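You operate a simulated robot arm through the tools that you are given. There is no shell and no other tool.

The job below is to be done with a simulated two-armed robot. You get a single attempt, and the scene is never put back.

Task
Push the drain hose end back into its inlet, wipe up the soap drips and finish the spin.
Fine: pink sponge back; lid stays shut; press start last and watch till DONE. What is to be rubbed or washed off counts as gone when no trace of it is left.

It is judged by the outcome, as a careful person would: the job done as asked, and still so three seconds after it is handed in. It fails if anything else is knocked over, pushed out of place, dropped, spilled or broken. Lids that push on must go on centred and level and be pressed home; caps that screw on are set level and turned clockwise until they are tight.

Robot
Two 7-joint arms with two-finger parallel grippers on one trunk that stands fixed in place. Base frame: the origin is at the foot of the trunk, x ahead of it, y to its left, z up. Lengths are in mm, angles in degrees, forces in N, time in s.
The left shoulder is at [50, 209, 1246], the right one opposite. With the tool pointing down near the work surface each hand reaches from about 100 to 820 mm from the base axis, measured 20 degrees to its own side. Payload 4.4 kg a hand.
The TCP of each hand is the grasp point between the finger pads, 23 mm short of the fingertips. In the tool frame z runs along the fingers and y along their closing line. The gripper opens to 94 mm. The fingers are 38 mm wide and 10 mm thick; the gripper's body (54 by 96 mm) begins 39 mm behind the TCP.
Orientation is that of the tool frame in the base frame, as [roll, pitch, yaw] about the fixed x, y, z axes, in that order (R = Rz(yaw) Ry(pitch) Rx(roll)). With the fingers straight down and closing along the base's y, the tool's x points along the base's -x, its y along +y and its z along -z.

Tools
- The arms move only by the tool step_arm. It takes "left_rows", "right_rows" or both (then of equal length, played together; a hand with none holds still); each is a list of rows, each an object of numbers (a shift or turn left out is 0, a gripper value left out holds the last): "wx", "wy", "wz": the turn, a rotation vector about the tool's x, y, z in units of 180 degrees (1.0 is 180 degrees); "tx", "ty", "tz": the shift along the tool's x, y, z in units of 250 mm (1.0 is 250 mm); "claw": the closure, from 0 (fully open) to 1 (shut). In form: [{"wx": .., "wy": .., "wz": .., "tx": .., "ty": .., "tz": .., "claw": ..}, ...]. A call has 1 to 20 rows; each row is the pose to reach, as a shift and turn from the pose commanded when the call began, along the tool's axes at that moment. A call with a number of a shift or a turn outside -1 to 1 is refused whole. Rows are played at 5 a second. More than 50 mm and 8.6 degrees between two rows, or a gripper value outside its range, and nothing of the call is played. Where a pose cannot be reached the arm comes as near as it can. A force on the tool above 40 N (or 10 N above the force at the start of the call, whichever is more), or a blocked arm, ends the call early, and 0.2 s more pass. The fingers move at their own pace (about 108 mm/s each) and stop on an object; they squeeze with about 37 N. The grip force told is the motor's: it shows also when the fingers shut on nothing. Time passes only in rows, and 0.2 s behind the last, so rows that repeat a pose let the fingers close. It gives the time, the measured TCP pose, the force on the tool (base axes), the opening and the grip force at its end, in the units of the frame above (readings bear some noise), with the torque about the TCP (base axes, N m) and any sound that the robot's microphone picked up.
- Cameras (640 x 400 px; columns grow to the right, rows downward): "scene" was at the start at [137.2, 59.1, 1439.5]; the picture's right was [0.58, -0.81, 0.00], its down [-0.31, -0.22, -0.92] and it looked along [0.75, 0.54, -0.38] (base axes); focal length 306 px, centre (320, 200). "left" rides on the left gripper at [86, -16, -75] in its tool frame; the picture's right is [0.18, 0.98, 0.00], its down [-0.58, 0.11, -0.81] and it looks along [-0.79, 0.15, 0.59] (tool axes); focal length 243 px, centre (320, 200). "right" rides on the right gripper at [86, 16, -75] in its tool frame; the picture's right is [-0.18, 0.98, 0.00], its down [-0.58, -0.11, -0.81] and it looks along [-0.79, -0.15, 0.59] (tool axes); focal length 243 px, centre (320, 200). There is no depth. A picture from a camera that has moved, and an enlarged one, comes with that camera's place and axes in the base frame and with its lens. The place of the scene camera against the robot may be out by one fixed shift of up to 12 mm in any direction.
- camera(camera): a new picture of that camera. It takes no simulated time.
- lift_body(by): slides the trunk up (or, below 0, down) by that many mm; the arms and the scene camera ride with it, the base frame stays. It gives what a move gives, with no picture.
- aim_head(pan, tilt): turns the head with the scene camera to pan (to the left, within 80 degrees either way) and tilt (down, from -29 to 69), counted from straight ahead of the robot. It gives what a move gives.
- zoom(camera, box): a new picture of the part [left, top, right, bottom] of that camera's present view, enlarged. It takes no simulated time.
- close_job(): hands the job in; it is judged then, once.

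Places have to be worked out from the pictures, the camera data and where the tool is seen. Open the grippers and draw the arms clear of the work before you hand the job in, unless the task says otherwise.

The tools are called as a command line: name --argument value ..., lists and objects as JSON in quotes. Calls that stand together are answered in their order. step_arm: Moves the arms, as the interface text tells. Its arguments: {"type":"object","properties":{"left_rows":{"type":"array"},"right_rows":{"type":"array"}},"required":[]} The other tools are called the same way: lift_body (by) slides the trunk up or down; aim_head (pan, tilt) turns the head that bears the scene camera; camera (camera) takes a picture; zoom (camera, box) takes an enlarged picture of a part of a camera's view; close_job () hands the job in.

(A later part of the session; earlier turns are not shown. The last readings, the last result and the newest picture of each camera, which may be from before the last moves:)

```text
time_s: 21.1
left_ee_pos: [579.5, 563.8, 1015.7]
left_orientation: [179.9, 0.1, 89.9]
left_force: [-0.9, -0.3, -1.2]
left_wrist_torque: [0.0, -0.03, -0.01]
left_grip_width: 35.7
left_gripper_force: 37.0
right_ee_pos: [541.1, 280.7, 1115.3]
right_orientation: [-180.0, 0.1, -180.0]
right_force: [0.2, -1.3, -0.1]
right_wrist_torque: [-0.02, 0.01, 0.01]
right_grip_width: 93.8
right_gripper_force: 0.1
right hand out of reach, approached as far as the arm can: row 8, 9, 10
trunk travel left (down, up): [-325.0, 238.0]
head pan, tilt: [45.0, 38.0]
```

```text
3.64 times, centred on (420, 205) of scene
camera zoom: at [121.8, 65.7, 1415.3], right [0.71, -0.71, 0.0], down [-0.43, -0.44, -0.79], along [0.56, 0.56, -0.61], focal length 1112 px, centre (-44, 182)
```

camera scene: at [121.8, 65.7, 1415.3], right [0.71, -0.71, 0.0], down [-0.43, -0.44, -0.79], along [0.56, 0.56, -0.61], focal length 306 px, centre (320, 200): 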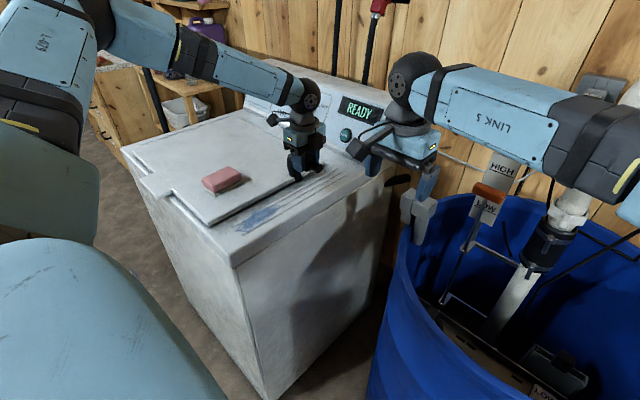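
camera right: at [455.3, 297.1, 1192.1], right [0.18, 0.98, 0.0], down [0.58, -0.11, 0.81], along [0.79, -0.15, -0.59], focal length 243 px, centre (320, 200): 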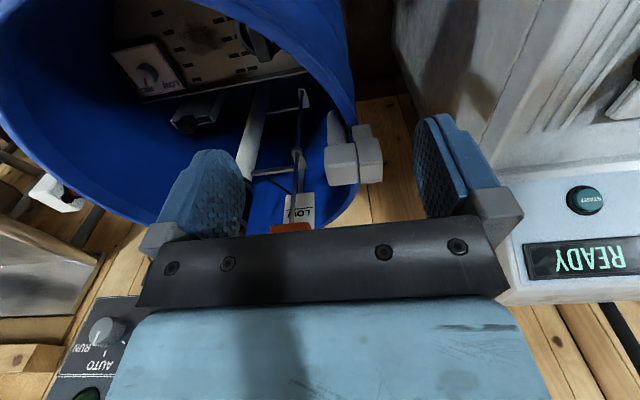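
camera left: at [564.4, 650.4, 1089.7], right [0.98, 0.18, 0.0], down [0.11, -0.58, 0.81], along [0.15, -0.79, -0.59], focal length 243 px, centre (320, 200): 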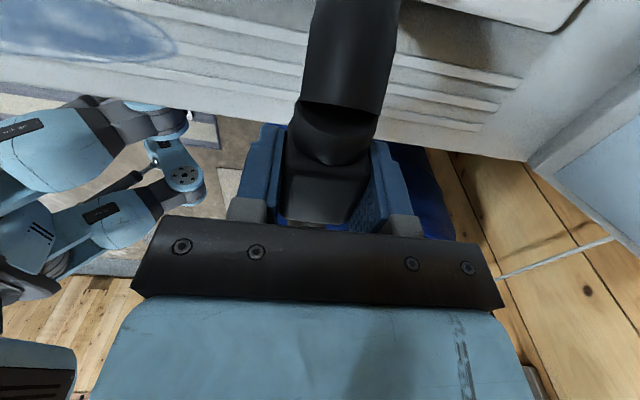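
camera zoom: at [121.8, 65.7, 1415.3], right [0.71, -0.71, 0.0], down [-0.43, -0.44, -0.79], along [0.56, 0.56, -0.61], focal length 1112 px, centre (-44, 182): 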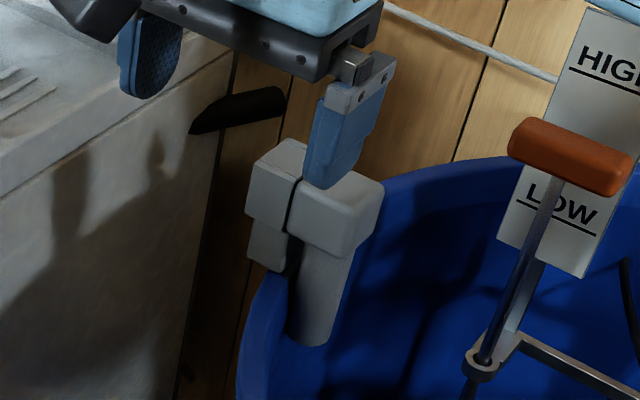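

I'll take a second right-camera view from a shifted pose for a proper baseline.

step_arm --right_rows '[{"tz": 0.1, "ty": -0.06}, {"tz": 0.2, "ty": -0.12}, {"tz": 0.3, "ty": -0.18}, {"tz": 0.3, "ty": -0.18}]'

camera --camera "right"

zoom --camera "right" --box '[320, 110, 460, 220]'

```text
time_s: 22.1
left_ee_pos: [579.8, 563.9, 1015.0]
left_orientation: [180.0, -0.1, 90.1]
left_force: [-0.4, -0.6, -2.0]
left_wrist_torque: [0.01, -0.03, -0.01]
left_grip_width: 35.7
left_gripper_force: 36.3
right_ee_pos: [542.5, 237.9, 1042.7]
right_orientation: [-180.0, 0.1, 179.9]
right_force: [-0.1, -0.1, 0.5]
right_wrist_torque: [0.0, -0.04, 0.04]
right_grip_width: 93.7
right_gripper_force: 0.1
trunk travel left (down, up): [-325.0, 238.0]
head pan, tilt: [45.0, 38.0]
```

```text
taken
camera right: at [455.4, 253.1, 1118.0], right [0.18, 0.98, 0.0], down [0.58, -0.11, 0.81], along [0.79, -0.15, -0.59], focal length 243 px, centre (320, 200)
```

right: 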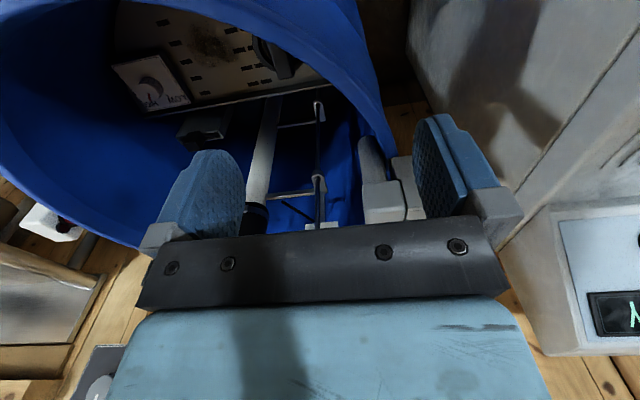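

```text
3.64 times, centred on (390, 165) of right
camera zoom: at [455.4, 253.1, 1118.0], right [0.18, 0.98, 0.0], down [0.58, -0.11, 0.81], along [0.79, -0.15, -0.59], focal length 882 px, centre (66, 327)
```

zoom: 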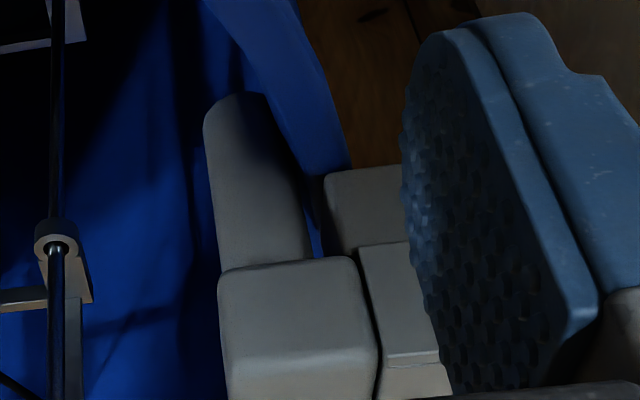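

The finger hides the mouth; shift the right hand back toward +Y slightly.

step_arm --right_rows '[{"ty": 0.1, "tx": 0.06}, {"ty": 0.2, "tx": 0.12}, {"ty": 0.3, "tx": 0.18}, {"ty": 0.3, "tx": 0.18}]'

camera --camera "right"

zoom --camera "right" --box '[270, 110, 410, 220]'

```text
time_s: 23.1
left_ee_pos: [580.0, 564.0, 1014.3]
left_orientation: [-180.0, 0.0, 90.0]
left_force: [-0.1, -0.3, -0.8]
left_wrist_torque: [-0.01, 0.06, -0.01]
left_grip_width: 35.4
left_gripper_force: 37.1
right_ee_pos: [512.4, 289.3, 1043.1]
right_orientation: [180.0, -0.1, -179.9]
right_force: [-0.3, -0.4, -0.1]
right_wrist_torque: [0.01, 0.03, 0.0]
right_grip_width: 94.1
right_gripper_force: 0.1
right hand out of reach, approached as far as the arm can: row 3, 4
trunk travel left (down, up): [-325.0, 238.0]
head pan, tilt: [45.0, 38.0]
```

```text
taken
camera right: at [425.3, 304.2, 1119.2], right [0.18, 0.98, 0.0], down [0.58, -0.11, 0.81], along [0.79, -0.15, -0.59], focal length 243 px, centre (320, 200)
```

right: 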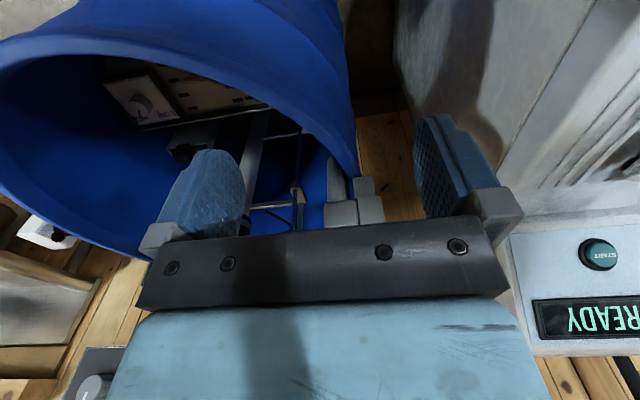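

```text
3.64 times, centred on (340, 165) of right
camera zoom: at [425.3, 304.2, 1119.2], right [0.18, 0.98, 0.0], down [0.58, -0.11, 0.81], along [0.79, -0.15, -0.59], focal length 882 px, centre (247, 327)
```

zoom: 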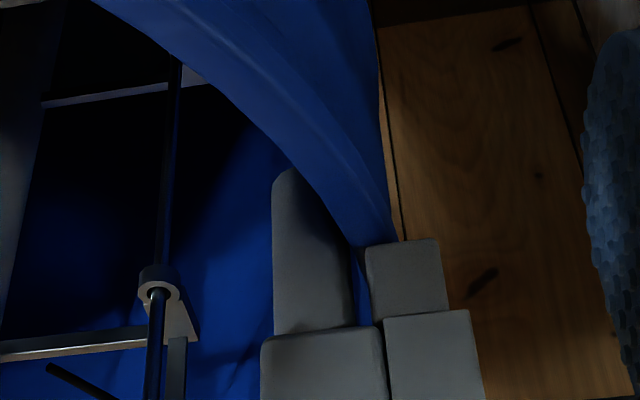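

Socket resolved: outer box x 676–718, z 935–977, mouth plane y≈335, axis along Y, centre ≈ (698,335,955). I'll yaw the right camera toward the gap and bring the held hose end to a stand-off pose (698,440,1015).

step_arm --right_rows '[{"wz": -0.035, "ty": -0.02}, {"wz": -0.07, "ty": -0.04}, {"wz": -0.105, "ty": -0.06}, {"wz": -0.139, "ty": -0.08}, {"wz": -0.139, "ty": -0.08}]'

step_arm --left_rows '[{"tx": -0.08, "ty": 0.08}, {"tx": -0.16, "ty": 0.16}, {"tx": -0.24, "ty": 0.24}, {"tx": -0.32, "ty": 0.32}, {"tx": -0.4, "ty": 0.4}, {"tx": -0.496, "ty": 0.472}, {"tx": -0.496, "ty": 0.472}]'

camera --camera "right"

camera --camera "scene"

camera --camera "left"

```text
time_s: 24.2
left_ee_pos: [579.6, 564.7, 1014.7]
left_orientation: [-180.0, 0.0, 90.0]
left_force: [-0.5, -0.6, -0.5]
left_wrist_torque: [-0.03, -0.03, 0.0]
left_grip_width: 35.3
left_gripper_force: 36.8
right_ee_pos: [511.5, 267.8, 1042.8]
right_orientation: [-180.0, 0.0, -154.8]
right_force: [0.1, -0.4, -0.6]
right_wrist_torque: [-0.03, -0.01, 0.02]
right_grip_width: 94.0
right_gripper_force: 0.1
trunk travel left (down, up): [-325.0, 238.0]
head pan, tilt: [45.0, 38.0]
```

```text
time_s: 25.9
left_ee_pos: [699.2, 440.5, 1016.8]
left_orientation: [-180.0, 0.1, 90.0]
left_force: [-0.2, 0.9, -0.7]
left_wrist_torque: [-0.01, -0.03, 0.0]
left_grip_width: 35.4
left_gripper_force: 36.6
right_ee_pos: [511.7, 268.4, 1043.2]
right_orientation: [-179.9, 0.0, -155.0]
right_force: [0.0, 0.1, -0.1]
right_wrist_torque: [0.0, 0.0, 0.03]
right_grip_width: 93.9
right_gripper_force: 0.0
trunk travel left (down, up): [-325.0, 238.0]
head pan, tilt: [45.0, 38.0]
```

```text
taken
camera right: at [426.0, 245.8, 1119.0], right [-0.25, 0.97, 0.0], down [0.57, 0.15, 0.81], along [0.78, 0.2, -0.59], focal length 243 px, centre (320, 200)
```

right: 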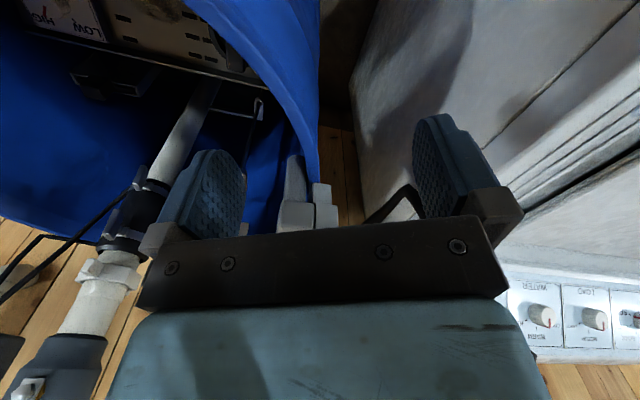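

```text
taken
camera scene: at [122.7, 67.2, 1415.0], right [0.71, -0.71, 0.0], down [-0.44, -0.44, -0.79], along [0.56, 0.56, -0.62], focal length 306 px, centre (320, 200)
```

scene: 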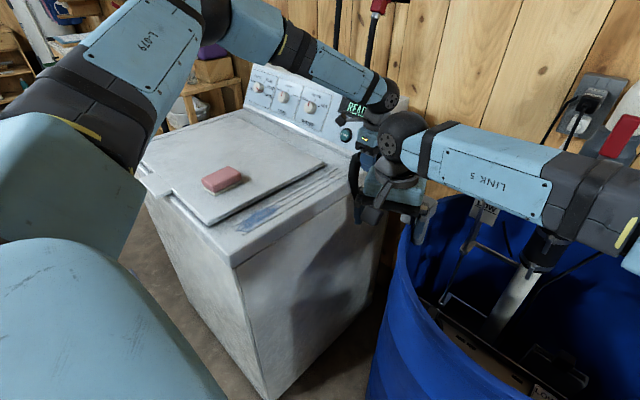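

```text
taken
camera left: at [683.4, 526.7, 1091.2], right [0.98, 0.18, 0.0], down [0.11, -0.58, 0.81], along [0.15, -0.79, -0.59], focal length 243 px, centre (320, 200)
```

left: 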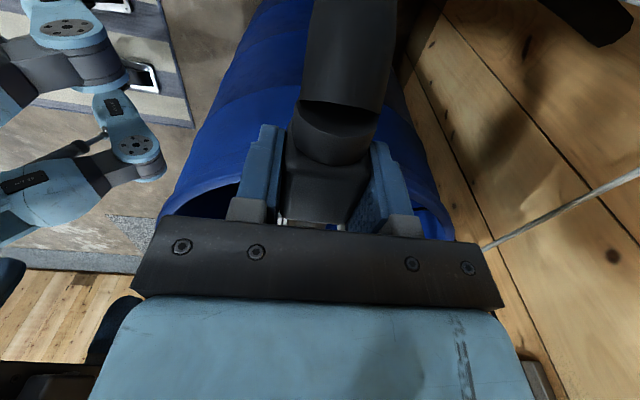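

The right hand is too low to see past its own body; I'll raise it ~110 mm for a better view.

step_arm --right_rows '[{"tz": -0.15}, {"tz": -0.3}, {"tz": -0.45}, {"tz": -0.45}]'

camera --camera "right"

camera --camera "scene"

```text
time_s: 26.9
left_ee_pos: [699.9, 439.6, 1017.3]
left_orientation: [-179.9, 0.0, 90.0]
left_force: [0.4, -0.2, -0.3]
left_wrist_torque: [0.01, -0.02, 0.02]
left_grip_width: 35.5
left_gripper_force: 37.1
right_ee_pos: [509.1, 268.5, 1156.7]
right_orientation: [-179.9, -0.1, -155.0]
right_force: [-0.2, 0.1, 0.6]
right_wrist_torque: [0.0, 0.0, -0.02]
right_grip_width: 94.0
right_gripper_force: 0.0
trunk travel left (down, up): [-325.0, 238.0]
head pan, tilt: [45.0, 38.0]
```

```text
taken
camera right: at [424.8, 245.3, 1232.4], right [-0.25, 0.97, 0.0], down [0.57, 0.15, 0.81], along [0.78, 0.2, -0.59], focal length 243 px, centre (320, 200)
```

right: 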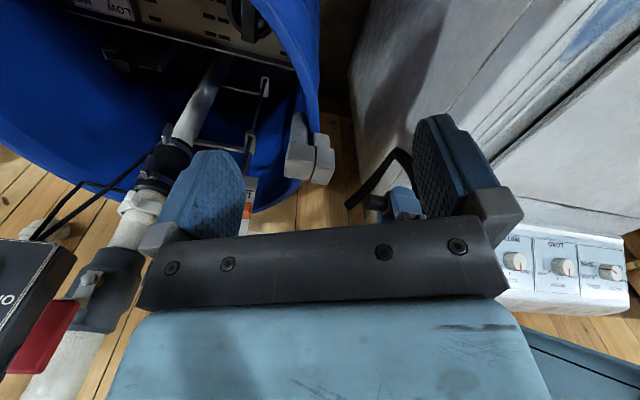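

```text
taken
camera scene: at [123.5, 66.4, 1415.0], right [0.71, -0.71, 0.0], down [-0.44, -0.44, -0.79], along [0.56, 0.56, -0.62], focal length 306 px, centre (320, 200)
```

scene: 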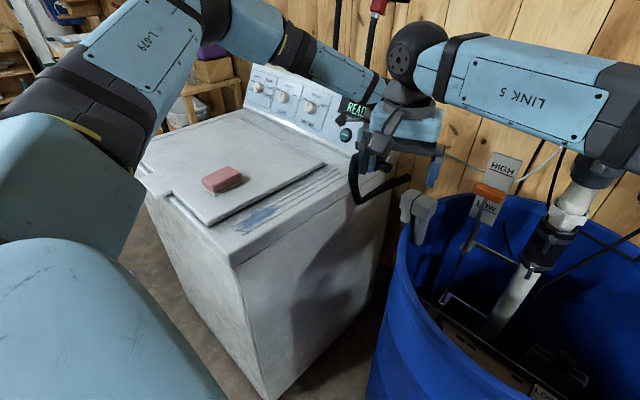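

Now the nozzle and socket are both in the right camera's view. Zooming.

zoom --camera "right" --box '[280, 110, 440, 230]'

zoom --camera "scene" --box '[330, 120, 450, 250]'

```text
3.33 times, centred on (360, 170) of right
camera zoom: at [424.8, 245.3, 1232.4], right [-0.25, 0.97, 0.0], down [0.57, 0.15, 0.81], along [0.78, 0.2, -0.59], focal length 809 px, centre (187, 300)
```

zoom: 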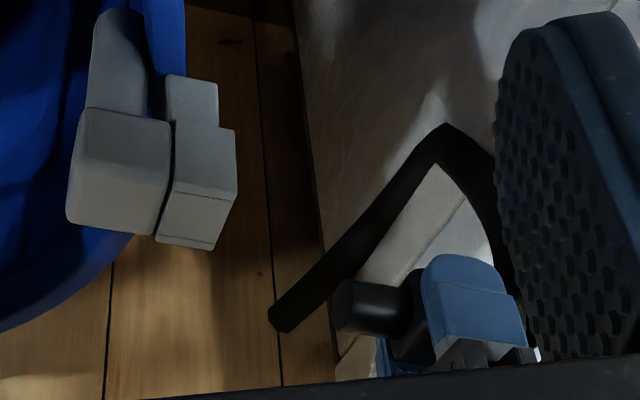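

```text
3.08 times, centred on (390, 185) of scene
camera zoom: at [123.5, 66.4, 1415.0], right [0.71, -0.71, 0.0], down [-0.44, -0.44, -0.79], along [0.56, 0.56, -0.62], focal length 941 px, centre (105, 246)
```

zoom: 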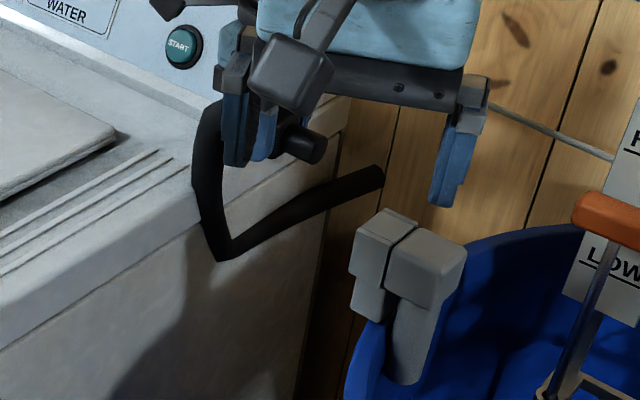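

Nozzle axis is ≈4 mm below the TCP and its tip ≈49 mm ahead of it. Moving to the pre-insert pose: axis aligned with socket centre, tip ~30 mm short of the mouth.

step_arm --left_rows '[{"tz": 0.08, "ty": -0.002}, {"tz": 0.16, "ty": -0.004, "tx": -0.03}, {"tz": 0.232, "ty": -0.004, "tx": -0.07}, {"tz": 0.232, "ty": -0.004, "tx": -0.1}, {"tz": 0.232, "ty": -0.004, "tx": -0.1}]'

zoom --camera "right" --box '[280, 110, 420, 220]'

zoom --camera "scene" --box '[350, 150, 450, 250]'

camera --camera "left"

```text
time_s: 28.1
left_ee_pos: [689.3, 417.2, 966.5]
left_orientation: [-180.0, 0.0, 90.1]
left_force: [-0.3, -0.4, -0.5]
left_wrist_torque: [0.01, 0.01, 0.0]
left_grip_width: 35.5
left_gripper_force: 37.0
left hand out of reach, approached as far as the arm can: row 3, 4, 5
right_ee_pos: [509.9, 267.7, 1156.3]
right_orientation: [180.0, 0.1, -154.9]
right_force: [0.2, -0.1, -0.6]
right_wrist_torque: [0.01, -0.02, 0.01]
right_grip_width: 94.0
right_gripper_force: 0.0
trunk travel left (down, up): [-325.0, 238.0]
head pan, tilt: [45.0, 38.0]
```

```text
3.64 times, centred on (350, 165) of right
camera zoom: at [424.4, 245.3, 1232.4], right [-0.25, 0.97, 0.0], down [0.57, 0.15, 0.81], along [0.78, 0.2, -0.59], focal length 882 px, centre (211, 327)
```

zoom: 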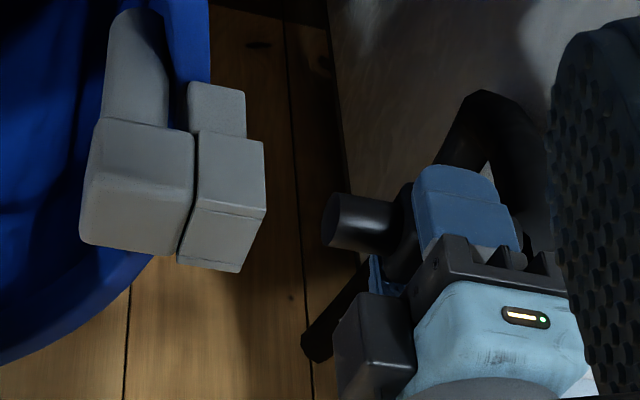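

```text
4.00 times, centred on (400, 200) of scene
camera zoom: at [122.9, 66.3, 1415.1], right [0.71, -0.71, 0.0], down [-0.44, -0.44, -0.79], along [0.56, 0.56, -0.62], focal length 1223 px, centre (0, 200)
```

zoom: 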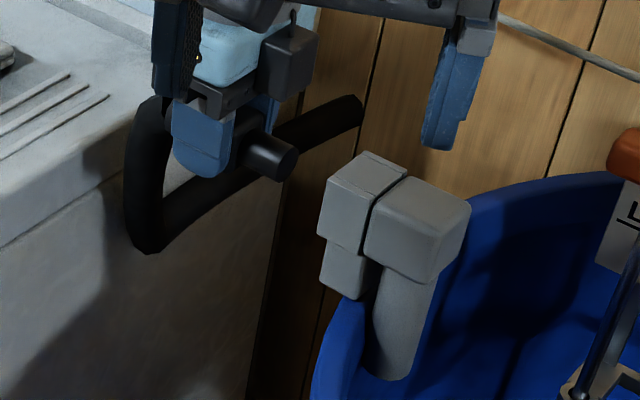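

```text
taken
camera left: at [672.7, 503.9, 1041.0], right [0.98, 0.18, 0.0], down [0.11, -0.58, 0.81], along [0.15, -0.79, -0.59], focal length 243 px, centre (320, 200)
```

left: 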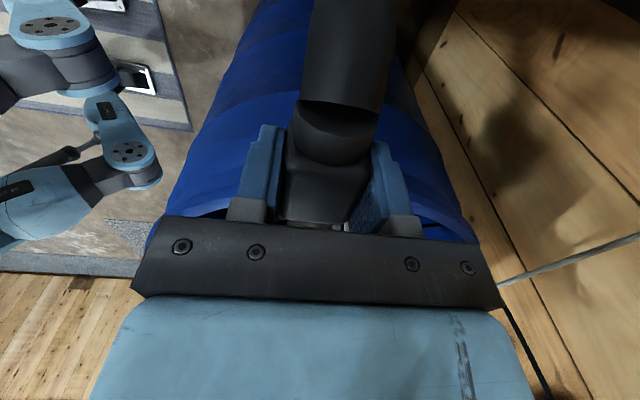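

The left arm is at its reach limit low down. I'll raise both hands 75 mm, then lower the trunk 75 mm so the hands come back to about the same height with more reach.

step_arm --left_rows '[{"tz": -0.1, "tx": 0.04}, {"tz": -0.2, "tx": 0.08}, {"tz": -0.3, "tx": 0.1}, {"tz": -0.3, "tx": 0.1}]' --right_rows '[{"tz": -0.1}, {"tz": -0.2}, {"tz": -0.3}, {"tz": -0.3}]'

lift_body --by -75

camera --camera "scene"

camera --camera "right"

```text
time_s: 29.1
left_ee_pos: [690.0, 444.0, 1040.5]
left_orientation: [-180.0, 0.0, 90.0]
left_force: [0.0, -0.3, -0.5]
left_wrist_torque: [-0.02, 0.03, -0.02]
left_grip_width: 35.4
left_gripper_force: 36.8
right_ee_pos: [510.1, 267.1, 1231.9]
right_orientation: [-180.0, 0.0, -155.0]
right_force: [0.1, 0.3, -0.9]
right_wrist_torque: [0.01, -0.02, 0.01]
right_grip_width: 94.0
right_gripper_force: 0.0
trunk travel left (down, up): [-325.0, 238.0]
head pan, tilt: [45.0, 38.0]
```

```text
time_s: 30.2
left_ee_pos: [690.8, 444.3, 967.8]
left_orientation: [-180.0, 0.0, 89.8]
left_force: [-0.4, 1.1, -1.5]
left_wrist_torque: [0.0, 0.03, 0.02]
left_grip_width: 35.8
left_gripper_force: 36.8
right_ee_pos: [508.6, 267.4, 1156.9]
right_orientation: [180.0, 0.0, -155.0]
right_force: [-0.1, -0.6, 0.2]
right_wrist_torque: [0.0, -0.02, -0.02]
right_grip_width: 93.9
right_gripper_force: 0.1
trunk travel left (down, up): [-250.0, 313.0]
head pan, tilt: [45.0, 38.0]
```

```text
taken
camera scene: at [122.6, 65.9, 1340.2], right [0.71, -0.71, 0.0], down [-0.44, -0.44, -0.79], along [0.56, 0.56, -0.62], focal length 306 px, centre (320, 200)
```

scene: 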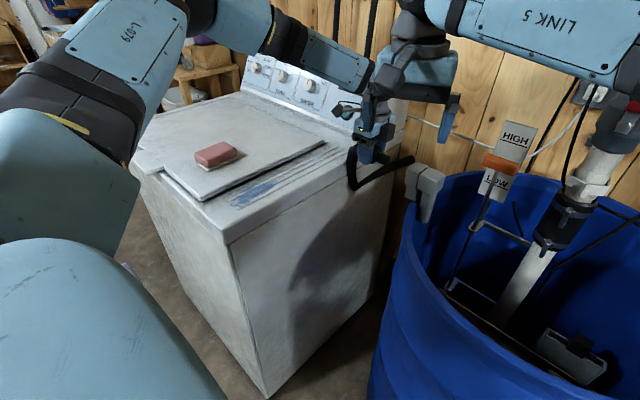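

```text
taken
camera right: at [424.6, 244.8, 1232.8], right [-0.25, 0.97, 0.0], down [0.57, 0.15, 0.81], along [0.78, 0.2, -0.59], focal length 243 px, centre (320, 200)
```

right: 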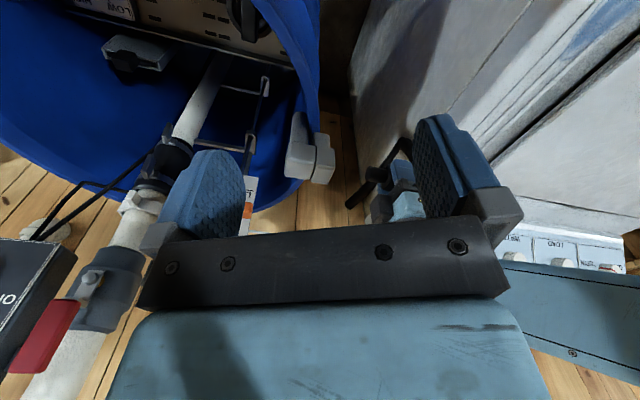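

Now retry the pre-insert alignment (698, 415, 959).

step_arm --left_rows '[{"ty": 0.032, "tz": 0.034}, {"ty": 0.032, "tz": 0.034, "tx": -0.06}, {"ty": 0.032, "tz": 0.034, "tx": -0.117}, {"ty": 0.032, "tz": 0.034, "tx": -0.117}]'

zoom --camera "right" --box '[280, 120, 400, 220]'

zoom --camera "scene" --box '[340, 130, 450, 230]'

```text
time_s: 31.2
left_ee_pos: [697.4, 416.4, 959.0]
left_orientation: [-179.9, 0.0, 90.0]
left_force: [0.0, 0.8, -0.9]
left_wrist_torque: [-0.02, 0.02, 0.01]
left_grip_width: 35.3
left_gripper_force: 36.9
right_ee_pos: [509.5, 268.0, 1157.7]
right_orientation: [180.0, 0.0, -155.0]
right_force: [0.3, 0.0, -0.4]
right_wrist_torque: [-0.01, -0.03, 0.02]
right_grip_width: 94.0
right_gripper_force: 0.0
trunk travel left (down, up): [-250.0, 313.0]
head pan, tilt: [45.0, 38.0]
```

```text
4.00 times, centred on (340, 170) of right
camera zoom: at [424.8, 245.0, 1232.6], right [-0.25, 0.97, 0.0], down [0.57, 0.15, 0.81], along [0.78, 0.2, -0.59], focal length 970 px, centre (240, 320)
```

zoom: 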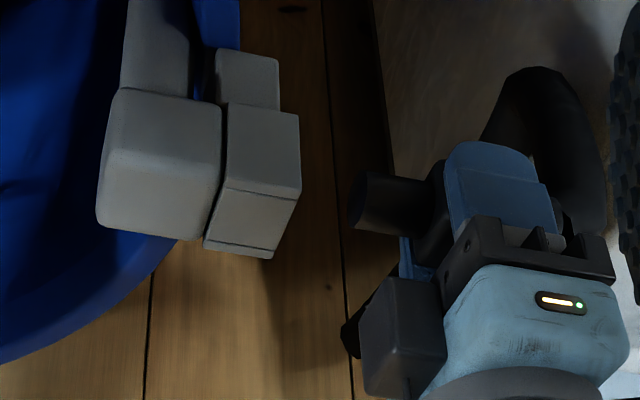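

```text
4.00 times, centred on (395, 180) of scene
camera zoom: at [122.8, 66.1, 1340.1], right [0.71, -0.71, 0.0], down [-0.44, -0.44, -0.79], along [0.56, 0.56, -0.62], focal length 1223 px, centre (20, 280)
```

zoom: 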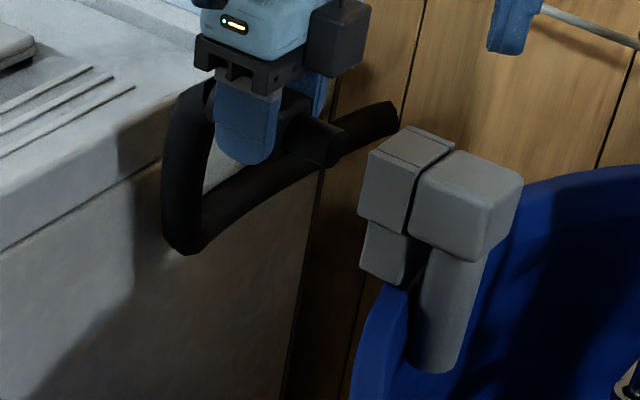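

Alignment checks out in both views (nozzle axis ≈ socket axis within ~1–2 mm). Advancing slowly along −Y until the tip is ~12 mm inside.

step_arm --left_rows '[{"tx": -0.05}, {"tx": -0.09}, {"tx": -0.12}, {"tx": -0.14}, {"tx": -0.16}, {"tx": -0.176}, {"tx": -0.176}]'

zoom --camera "right" --box '[280, 120, 400, 220]'

zoom --camera "scene" --box '[340, 130, 450, 230]'

```text
time_s: 32.8
left_ee_pos: [697.3, 370.7, 958.3]
left_orientation: [-180.0, 0.0, 89.9]
left_force: [-0.2, -0.5, -1.0]
left_wrist_torque: [-0.03, 0.03, 0.0]
left_grip_width: 35.6
left_gripper_force: 36.7
right_ee_pos: [509.7, 268.6, 1157.1]
right_orientation: [-180.0, 0.0, -155.0]
right_force: [0.0, 0.4, -0.6]
right_wrist_torque: [0.01, 0.0, 0.0]
right_grip_width: 93.7
right_gripper_force: 0.1
trunk travel left (down, up): [-250.0, 313.0]
head pan, tilt: [45.0, 38.0]
```

```text
4.00 times, centred on (340, 170) of right
camera zoom: at [425.0, 245.0, 1232.5], right [-0.25, 0.97, 0.0], down [0.57, 0.15, 0.81], along [0.78, 0.2, -0.59], focal length 970 px, centre (240, 320)
```

zoom: 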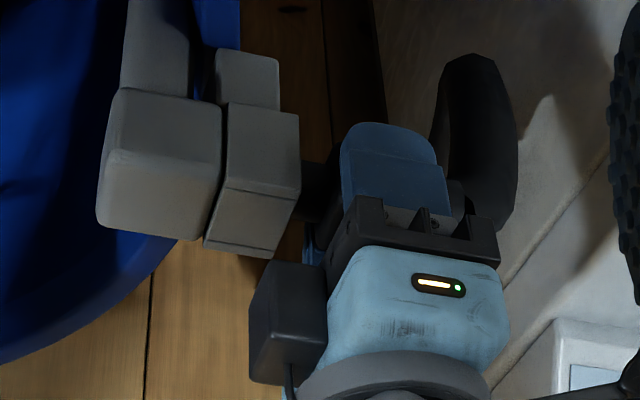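

```text
4.00 times, centred on (395, 180) of scene
camera zoom: at [123.1, 66.1, 1340.0], right [0.71, -0.71, 0.0], down [-0.44, -0.44, -0.79], along [0.56, 0.56, -0.62], focal length 1223 px, centre (20, 280)
```

zoom: 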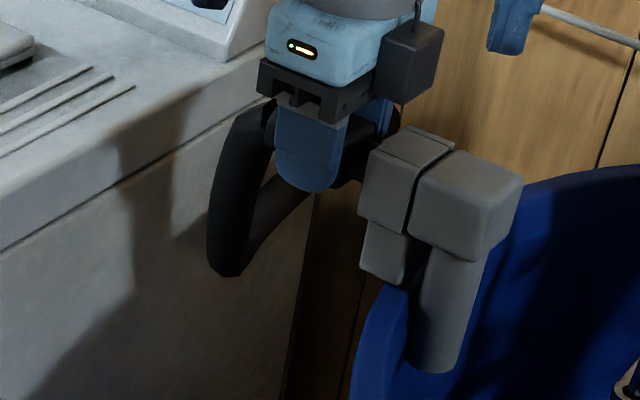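

No resistance and the nozzle is inside the mouth. Continue pressing in slowly until it seats.

step_arm --left_rows '[{"tx": -0.01}, {"tx": -0.02}, {"tx": -0.03}, {"tx": -0.04}, {"tx": -0.05}, {"tx": -0.06}, {"tx": -0.06}]'

zoom --camera "right" --box '[280, 120, 400, 220]'

zoom --camera "scene" --box '[340, 130, 450, 230]'

```text
time_s: 34.4
left_ee_pos: [697.3, 355.4, 957.8]
left_orientation: [179.9, 0.0, 90.0]
left_force: [4.0, 5.4, -0.9]
left_wrist_torque: [0.07, -0.11, -0.01]
left_grip_width: 35.6
left_gripper_force: 37.2
right_ee_pos: [509.8, 268.3, 1156.5]
right_orientation: [-180.0, 0.1, -155.0]
right_force: [0.2, -0.1, -0.8]
right_wrist_torque: [0.0, -0.02, 0.0]
right_grip_width: 94.0
right_gripper_force: 0.2
trunk travel left (down, up): [-250.0, 313.0]
head pan, tilt: [45.0, 38.0]
```

```text
4.00 times, centred on (340, 170) of right
camera zoom: at [425.2, 245.4, 1232.3], right [-0.25, 0.97, 0.0], down [0.57, 0.15, 0.81], along [0.78, 0.2, -0.59], focal length 970 px, centre (240, 320)
```

zoom: 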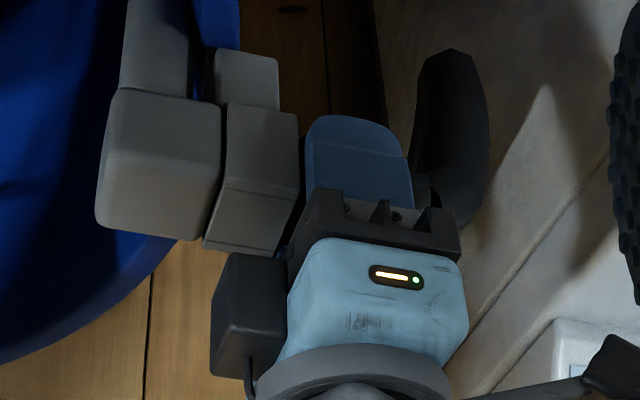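

```text
4.00 times, centred on (395, 180) of scene
camera zoom: at [123.3, 66.6, 1340.0], right [0.71, -0.71, 0.0], down [-0.44, -0.44, -0.79], along [0.56, 0.56, -0.62], focal length 1223 px, centre (20, 280)
```

zoom: 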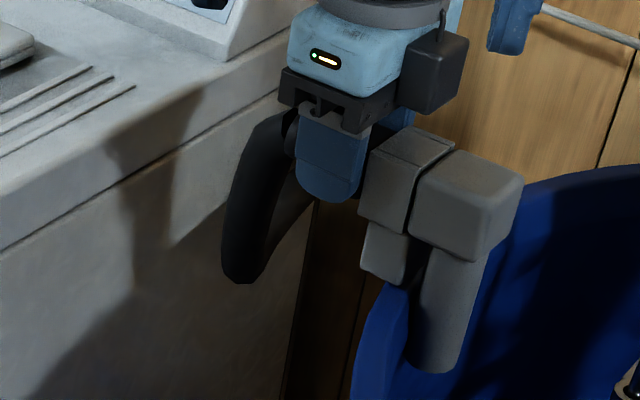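

Contact forces begin (5 N in +Y). Nudging +1 mm in X and pressing a few mm more.

step_arm --left_rows '[{"ty": 0.004, "tx": -0.004}, {"ty": 0.004, "tx": -0.01}, {"ty": 0.004, "tx": -0.014}, {"ty": 0.004, "tx": -0.014}]'

zoom --camera "right" --box '[280, 120, 400, 220]'

```text
time_s: 35.4
left_ee_pos: [697.8, 355.1, 958.6]
left_orientation: [-180.0, 0.1, 90.2]
left_force: [-4.0, 26.5, 5.1]
left_wrist_torque: [0.03, 0.1, 0.49]
left_grip_width: 35.8
left_gripper_force: 37.2
right_ee_pos: [509.2, 269.5, 1156.6]
right_orientation: [-179.8, 0.0, -155.0]
right_force: [0.7, -0.4, -0.3]
right_wrist_torque: [0.0, 0.0, 0.0]
right_grip_width: 94.0
right_gripper_force: 0.0
trunk travel left (down, up): [-250.0, 313.0]
head pan, tilt: [45.0, 38.0]
```

```text
4.00 times, centred on (340, 170) of right
camera zoom: at [423.9, 247.4, 1232.4], right [-0.25, 0.97, 0.0], down [0.57, 0.15, 0.81], along [0.78, 0.2, -0.59], focal length 970 px, centre (240, 320)
```

zoom: 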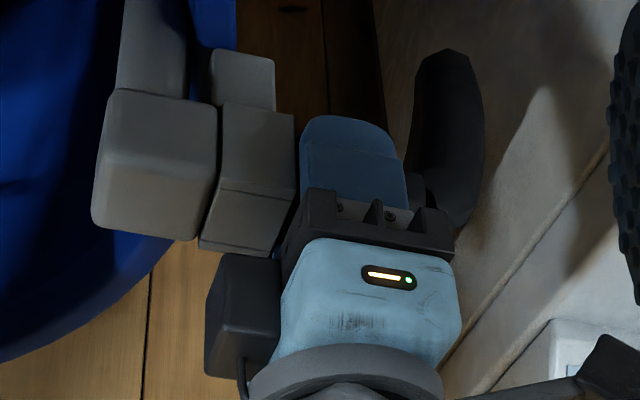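

Force rose to 26 N at y=355, so something seated — but the finger edges are near the box too. I'll release slightly, look, then regrip 8 mm further back and press again to be sure the block (not the fingers) seats.

step_arm --left_rows '[{"tx": 0.01, "claw": 0.9}, {"tx": 0.01, "claw": 0.45}, {"tx": 0.01, "claw": 0.45}, {"tx": 0.01, "claw": 0.45}, {"tx": 0.046, "claw": 0.45}, {"tx": 0.046, "claw": 0.45}]'

zoom --camera "right" --box '[280, 120, 400, 220]'

zoom --camera "scene" --box '[340, 130, 450, 230]'

camera --camera "left"

```text
time_s: 36.8
left_ee_pos: [698.5, 363.8, 958.3]
left_orientation: [-180.0, 0.0, 89.9]
left_force: [0.8, -0.2, 0.0]
left_wrist_torque: [-0.01, -0.03, 0.01]
left_grip_width: 51.9
left_gripper_force: 0.1
right_ee_pos: [509.9, 266.9, 1156.3]
right_orientation: [180.0, 0.0, -155.0]
right_force: [0.4, -0.4, 0.4]
right_wrist_torque: [-0.03, -0.04, 0.02]
right_grip_width: 94.1
right_gripper_force: 0.0
trunk travel left (down, up): [-250.0, 313.0]
head pan, tilt: [45.0, 38.0]
```

```text
4.00 times, centred on (340, 170) of right
camera zoom: at [425.1, 244.4, 1232.6], right [-0.25, 0.97, 0.0], down [0.57, 0.15, 0.81], along [0.78, 0.2, -0.59], focal length 970 px, centre (240, 320)
```

zoom: 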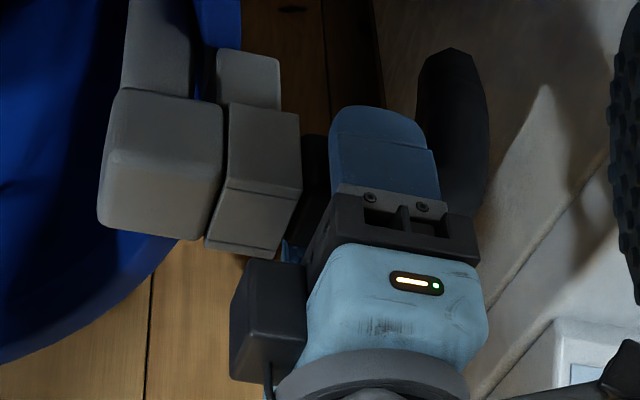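

```text
4.00 times, centred on (395, 180) of scene
camera zoom: at [123.2, 65.5, 1340.1], right [0.71, -0.71, 0.0], down [-0.44, -0.43, -0.79], along [0.56, 0.56, -0.62], focal length 1223 px, centre (20, 280)
```

zoom: 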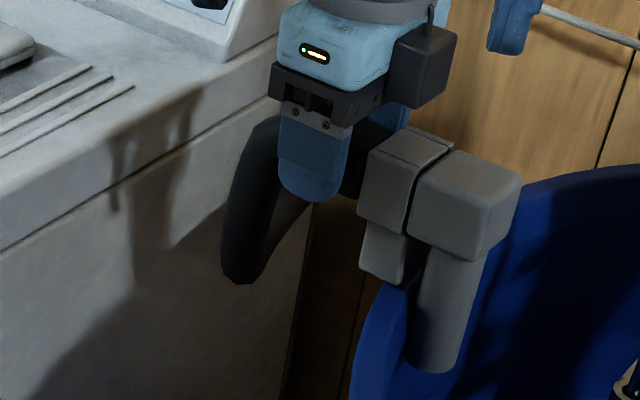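

```text
taken
camera left: at [683.4, 449.1, 1033.5], right [0.98, 0.18, 0.0], down [0.11, -0.58, 0.81], along [0.15, -0.79, -0.59], focal length 243 px, centre (320, 200)
```

left: 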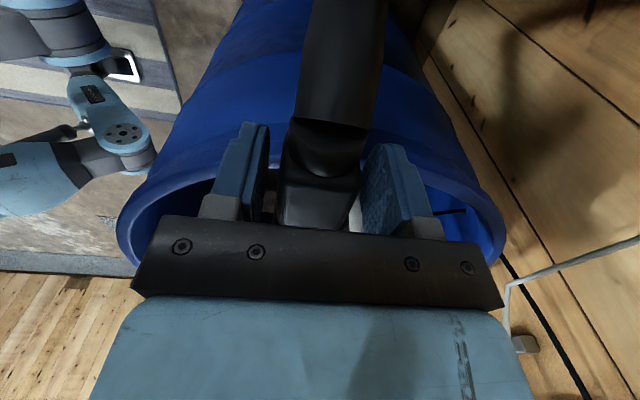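

The hose end stays in the socket with its block against the mouth. Regripping 8 mm back and pressing once more.

step_arm --left_rows '[{"claw": 0.7}, {"claw": 1}, {"claw": 1}, {"claw": 1}, {"tx": -0.008, "claw": 1}, {"tx": -0.016, "claw": 1}, {"tx": -0.022, "claw": 1}, {"tx": -0.022, "claw": 1}]'

zoom --camera "right" --box '[280, 120, 400, 220]'

```text
time_s: 38.6
left_ee_pos: [699.7, 362.5, 957.4]
left_orientation: [179.8, 0.0, 90.3]
left_force: [8.0, 35.5, 9.5]
left_wrist_torque: [0.62, -0.06, -0.01]
left_grip_width: 35.6
left_gripper_force: 37.3
right_ee_pos: [510.4, 270.5, 1156.1]
right_orientation: [-179.8, -0.1, -154.9]
right_force: [0.7, 1.0, 0.7]
right_wrist_torque: [0.03, -0.05, -0.02]
right_grip_width: 94.1
right_gripper_force: 0.1
trunk travel left (down, up): [-250.0, 313.0]
head pan, tilt: [45.0, 38.0]
```

```text
4.00 times, centred on (340, 170) of right
camera zoom: at [424.6, 247.9, 1232.0], right [-0.25, 0.97, 0.0], down [0.57, 0.15, 0.81], along [0.78, 0.2, -0.59], focal length 970 px, centre (240, 320)
```

zoom: 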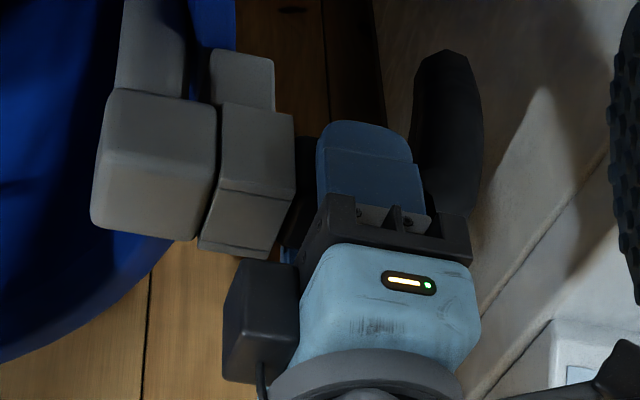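

Firmly seated at 35 N. Relieve, open fully and lift the left hand straight up; also retract the right hand.

step_arm --left_rows '[{"tx": 0.015}, {"tx": 0.022, "claw": 0.6}, {"tx": 0.022, "claw": 0.3}, {"tx": 0.022, "claw": 0.1}, {"tx": 0.022, "claw": 0.1, "tz": -0.1}, {"tx": 0.022, "claw": 0.1, "tz": -0.25}, {"tx": 0.022, "claw": 0.1, "tz": -0.4}, {"tx": 0.022, "claw": 0.1, "tz": -0.4}]'

zoom --camera "right" --box '[280, 120, 400, 220]'

zoom --camera "scene" --box '[340, 130, 450, 230]'

camera --camera "left"

```text
time_s: 40.4
left_ee_pos: [697.5, 362.2, 1054.5]
left_orientation: [180.0, -0.1, 90.0]
left_force: [0.7, -0.6, 0.2]
left_wrist_torque: [0.02, 0.01, 0.01]
left_grip_width: 84.5
left_gripper_force: 0.1
right_ee_pos: [509.4, 268.5, 1157.5]
right_orientation: [-180.0, 0.0, -155.0]
right_force: [0.0, -0.1, 0.1]
right_wrist_torque: [-0.01, 0.02, -0.04]
right_grip_width: 94.0
right_gripper_force: 0.0
trunk travel left (down, up): [-250.0, 313.0]
head pan, tilt: [45.0, 38.0]
```

```text
4.00 times, centred on (340, 170) of right
camera zoom: at [425.4, 245.1, 1232.2], right [-0.25, 0.97, 0.0], down [0.57, 0.15, 0.81], along [0.78, 0.2, -0.59], focal length 970 px, centre (240, 320)
```

zoom: 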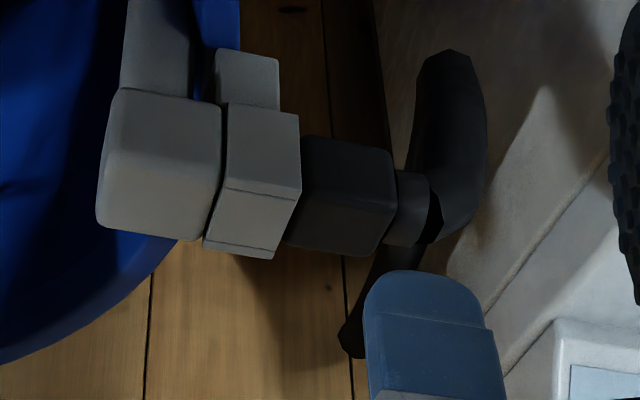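

```text
4.00 times, centred on (395, 180) of scene
camera zoom: at [123.4, 66.3, 1340.0], right [0.71, -0.71, 0.0], down [-0.44, -0.44, -0.79], along [0.56, 0.56, -0.62], focal length 1223 px, centre (20, 280)
```

zoom: 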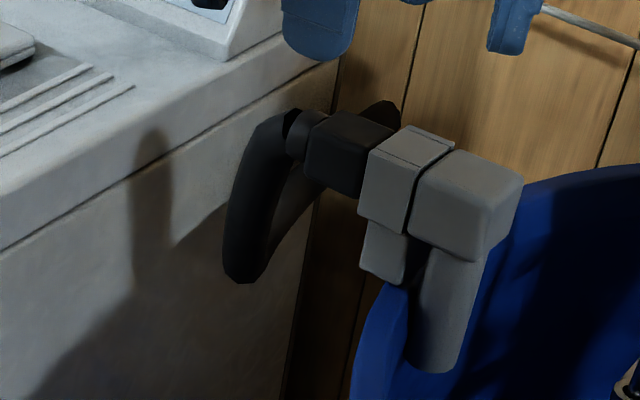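

```text
taken
camera left: at [682.2, 449.7, 1130.6], right [0.98, 0.18, 0.0], down [0.11, -0.58, 0.81], along [0.15, -0.79, -0.59], focal length 243 px, centre (320, 200)
```

left: 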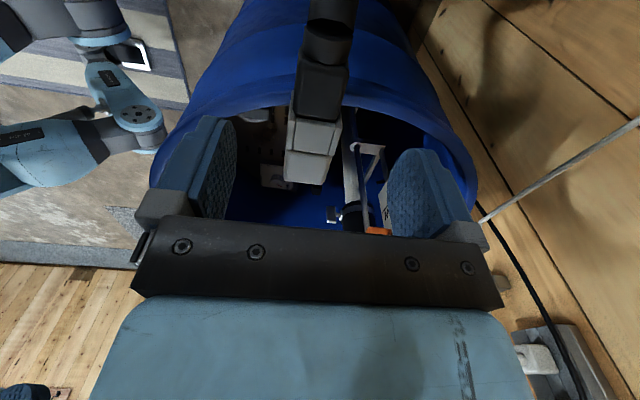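

The hose block sits flush on the inlet mouth. Now I retract the right hand and bring the left hand back over the washer to view the sponge and spill.

step_arm --left_rows '[{"tz": -0.15}, {"tz": -0.3, "tx": 0.08, "ty": -0.05}, {"tz": -0.3, "tx": 0.2, "ty": -0.15}, {"tz": -0.3, "tx": 0.32, "ty": -0.27}, {"tz": -0.3, "tx": 0.44, "ty": -0.38}, {"tz": -0.3, "tx": 0.56, "ty": -0.49}, {"tz": -0.3, "tx": 0.68, "ty": -0.6}, {"tz": -0.3, "tx": 0.8, "ty": -0.708}, {"tz": -0.3, "tx": 0.8, "ty": -0.708}]' --right_rows '[{"tz": -0.05}, {"tz": -0.1, "tx": 0.07, "ty": -0.07, "wz": 0.02}, {"tz": -0.15, "tx": 0.16, "ty": -0.16, "wz": 0.04}, {"tz": -0.2, "tx": 0.26, "ty": -0.26, "wz": 0.06}, {"tz": -0.25, "tx": 0.36, "ty": -0.36, "wz": 0.08}, {"tz": -0.3, "tx": 0.46, "ty": -0.46, "wz": 0.1}, {"tz": -0.35, "tx": 0.56, "ty": -0.56, "wz": 0.12}, {"tz": -0.4, "tx": 0.662, "ty": -0.662, "wz": 0.139}, {"tz": -0.4, "tx": 0.662, "ty": -0.662, "wz": 0.139}]'

camera --camera "scene"

camera --camera "left"

zoom --camera "scene" --box '[180, 120, 340, 230]'

```text
time_s: 42.4
left_ee_pos: [521.6, 562.0, 1134.6]
left_orientation: [-179.9, 0.0, 89.9]
left_force: [-0.2, -0.2, 0.1]
left_wrist_torque: [-0.02, 0.0, -0.05]
left_grip_width: 84.7
left_gripper_force: 0.1
right_ee_pos: [430.0, 48.5, 1256.4]
right_orientation: [-179.9, 0.0, 179.8]
right_force: [0.0, -0.8, 0.4]
right_wrist_torque: [-0.01, 0.03, -0.01]
right_grip_width: 94.1
right_gripper_force: 0.1
trunk travel left (down, up): [-250.0, 313.0]
head pan, tilt: [45.0, 38.0]
```

```text
taken
camera scene: at [123.8, 66.1, 1339.9], right [0.71, -0.71, 0.0], down [-0.44, -0.44, -0.79], along [0.56, 0.56, -0.62], focal length 306 px, centre (320, 200)
```

scene: 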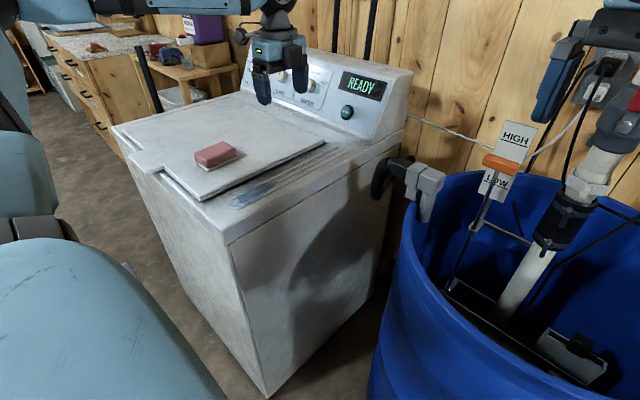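

```text
taken
camera left: at [506.2, 648.5, 1209.5], right [0.98, 0.18, 0.0], down [0.11, -0.58, 0.81], along [0.15, -0.79, -0.59], focal length 243 px, centre (320, 200)
```

left: 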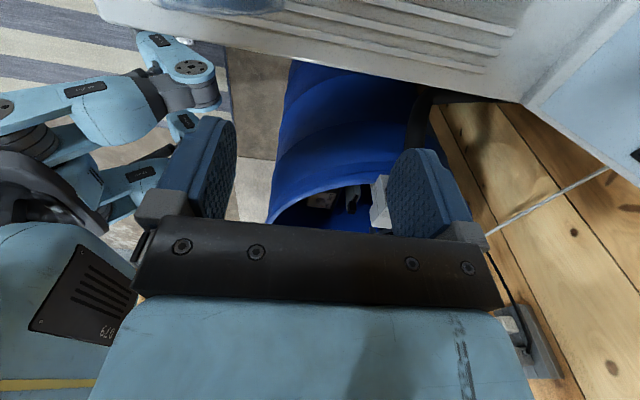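

```text
3.64 times, centred on (260, 175) of scene
camera zoom: at [123.8, 66.1, 1339.9], right [0.71, -0.71, 0.0], down [-0.44, -0.44, -0.79], along [0.56, 0.56, -0.62], focal length 1112 px, centre (538, 291)
```

zoom: 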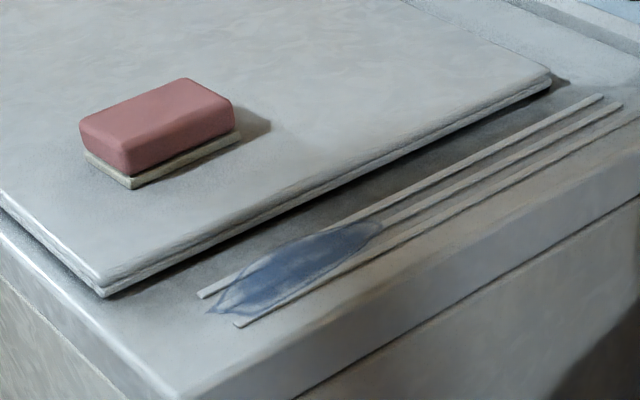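

Now a look at the sponge and its dish from above with the left camera.

step_arm --left_rows '[{"tx": 0.14, "ty": -0.05}, {"tx": 0.28, "ty": -0.1}, {"tx": 0.42, "ty": -0.15}, {"tx": 0.56, "ty": -0.2}, {"tx": 0.7, "ty": -0.25}, {"tx": 0.84, "ty": -0.3, "tz": 0.06}, {"tx": 0.952, "ty": -0.344, "tz": 0.12}, {"tx": 0.952, "ty": -0.344, "tz": 0.12}]'

camera --camera "left"

zoom --camera "left" --box '[220, 0, 420, 180]'

```text
time_s: 44.2
left_ee_pos: [435.3, 802.6, 1103.4]
left_orientation: [179.9, 0.1, 90.0]
left_force: [0.5, 0.3, 0.9]
left_wrist_torque: [0.01, 0.0, 0.01]
left_grip_width: 84.7
left_gripper_force: 0.0
right_ee_pos: [429.8, 48.9, 1255.5]
right_orientation: [180.0, 0.0, 179.9]
right_force: [0.3, -0.6, -0.2]
right_wrist_torque: [0.0, 0.04, 0.03]
right_grip_width: 94.0
right_gripper_force: 0.0
trunk travel left (down, up): [-250.0, 313.0]
head pan, tilt: [45.0, 38.0]
```

```text
taken
camera left: at [420.0, 887.9, 1178.9], right [0.98, 0.18, 0.0], down [0.11, -0.58, 0.81], along [0.15, -0.79, -0.59], focal length 243 px, centre (320, 200)
```

left: 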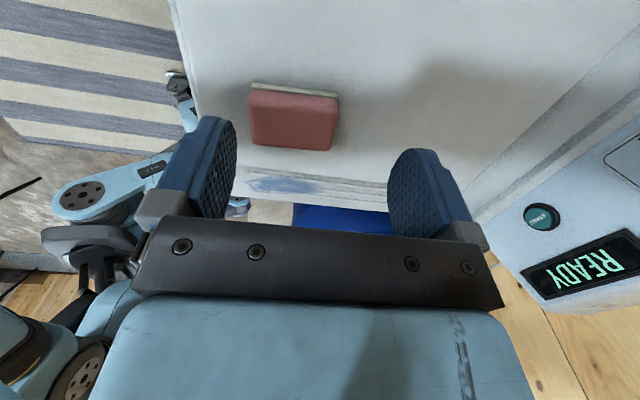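

```text
2.22 times, centred on (320, 90) of left
camera zoom: at [420.0, 887.9, 1178.9], right [0.98, 0.18, 0.0], down [0.11, -0.58, 0.81], along [0.15, -0.79, -0.59], focal length 539 px, centre (320, 444)
```

zoom: 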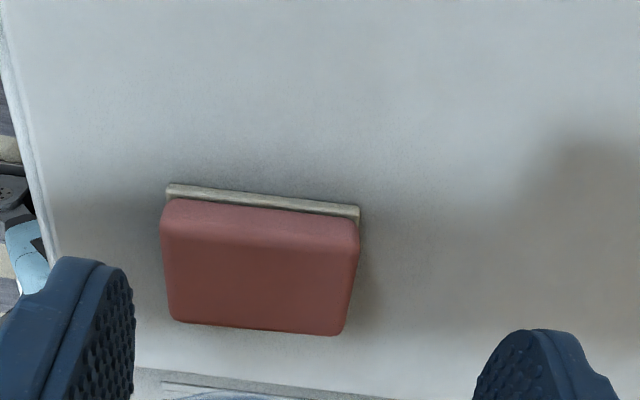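

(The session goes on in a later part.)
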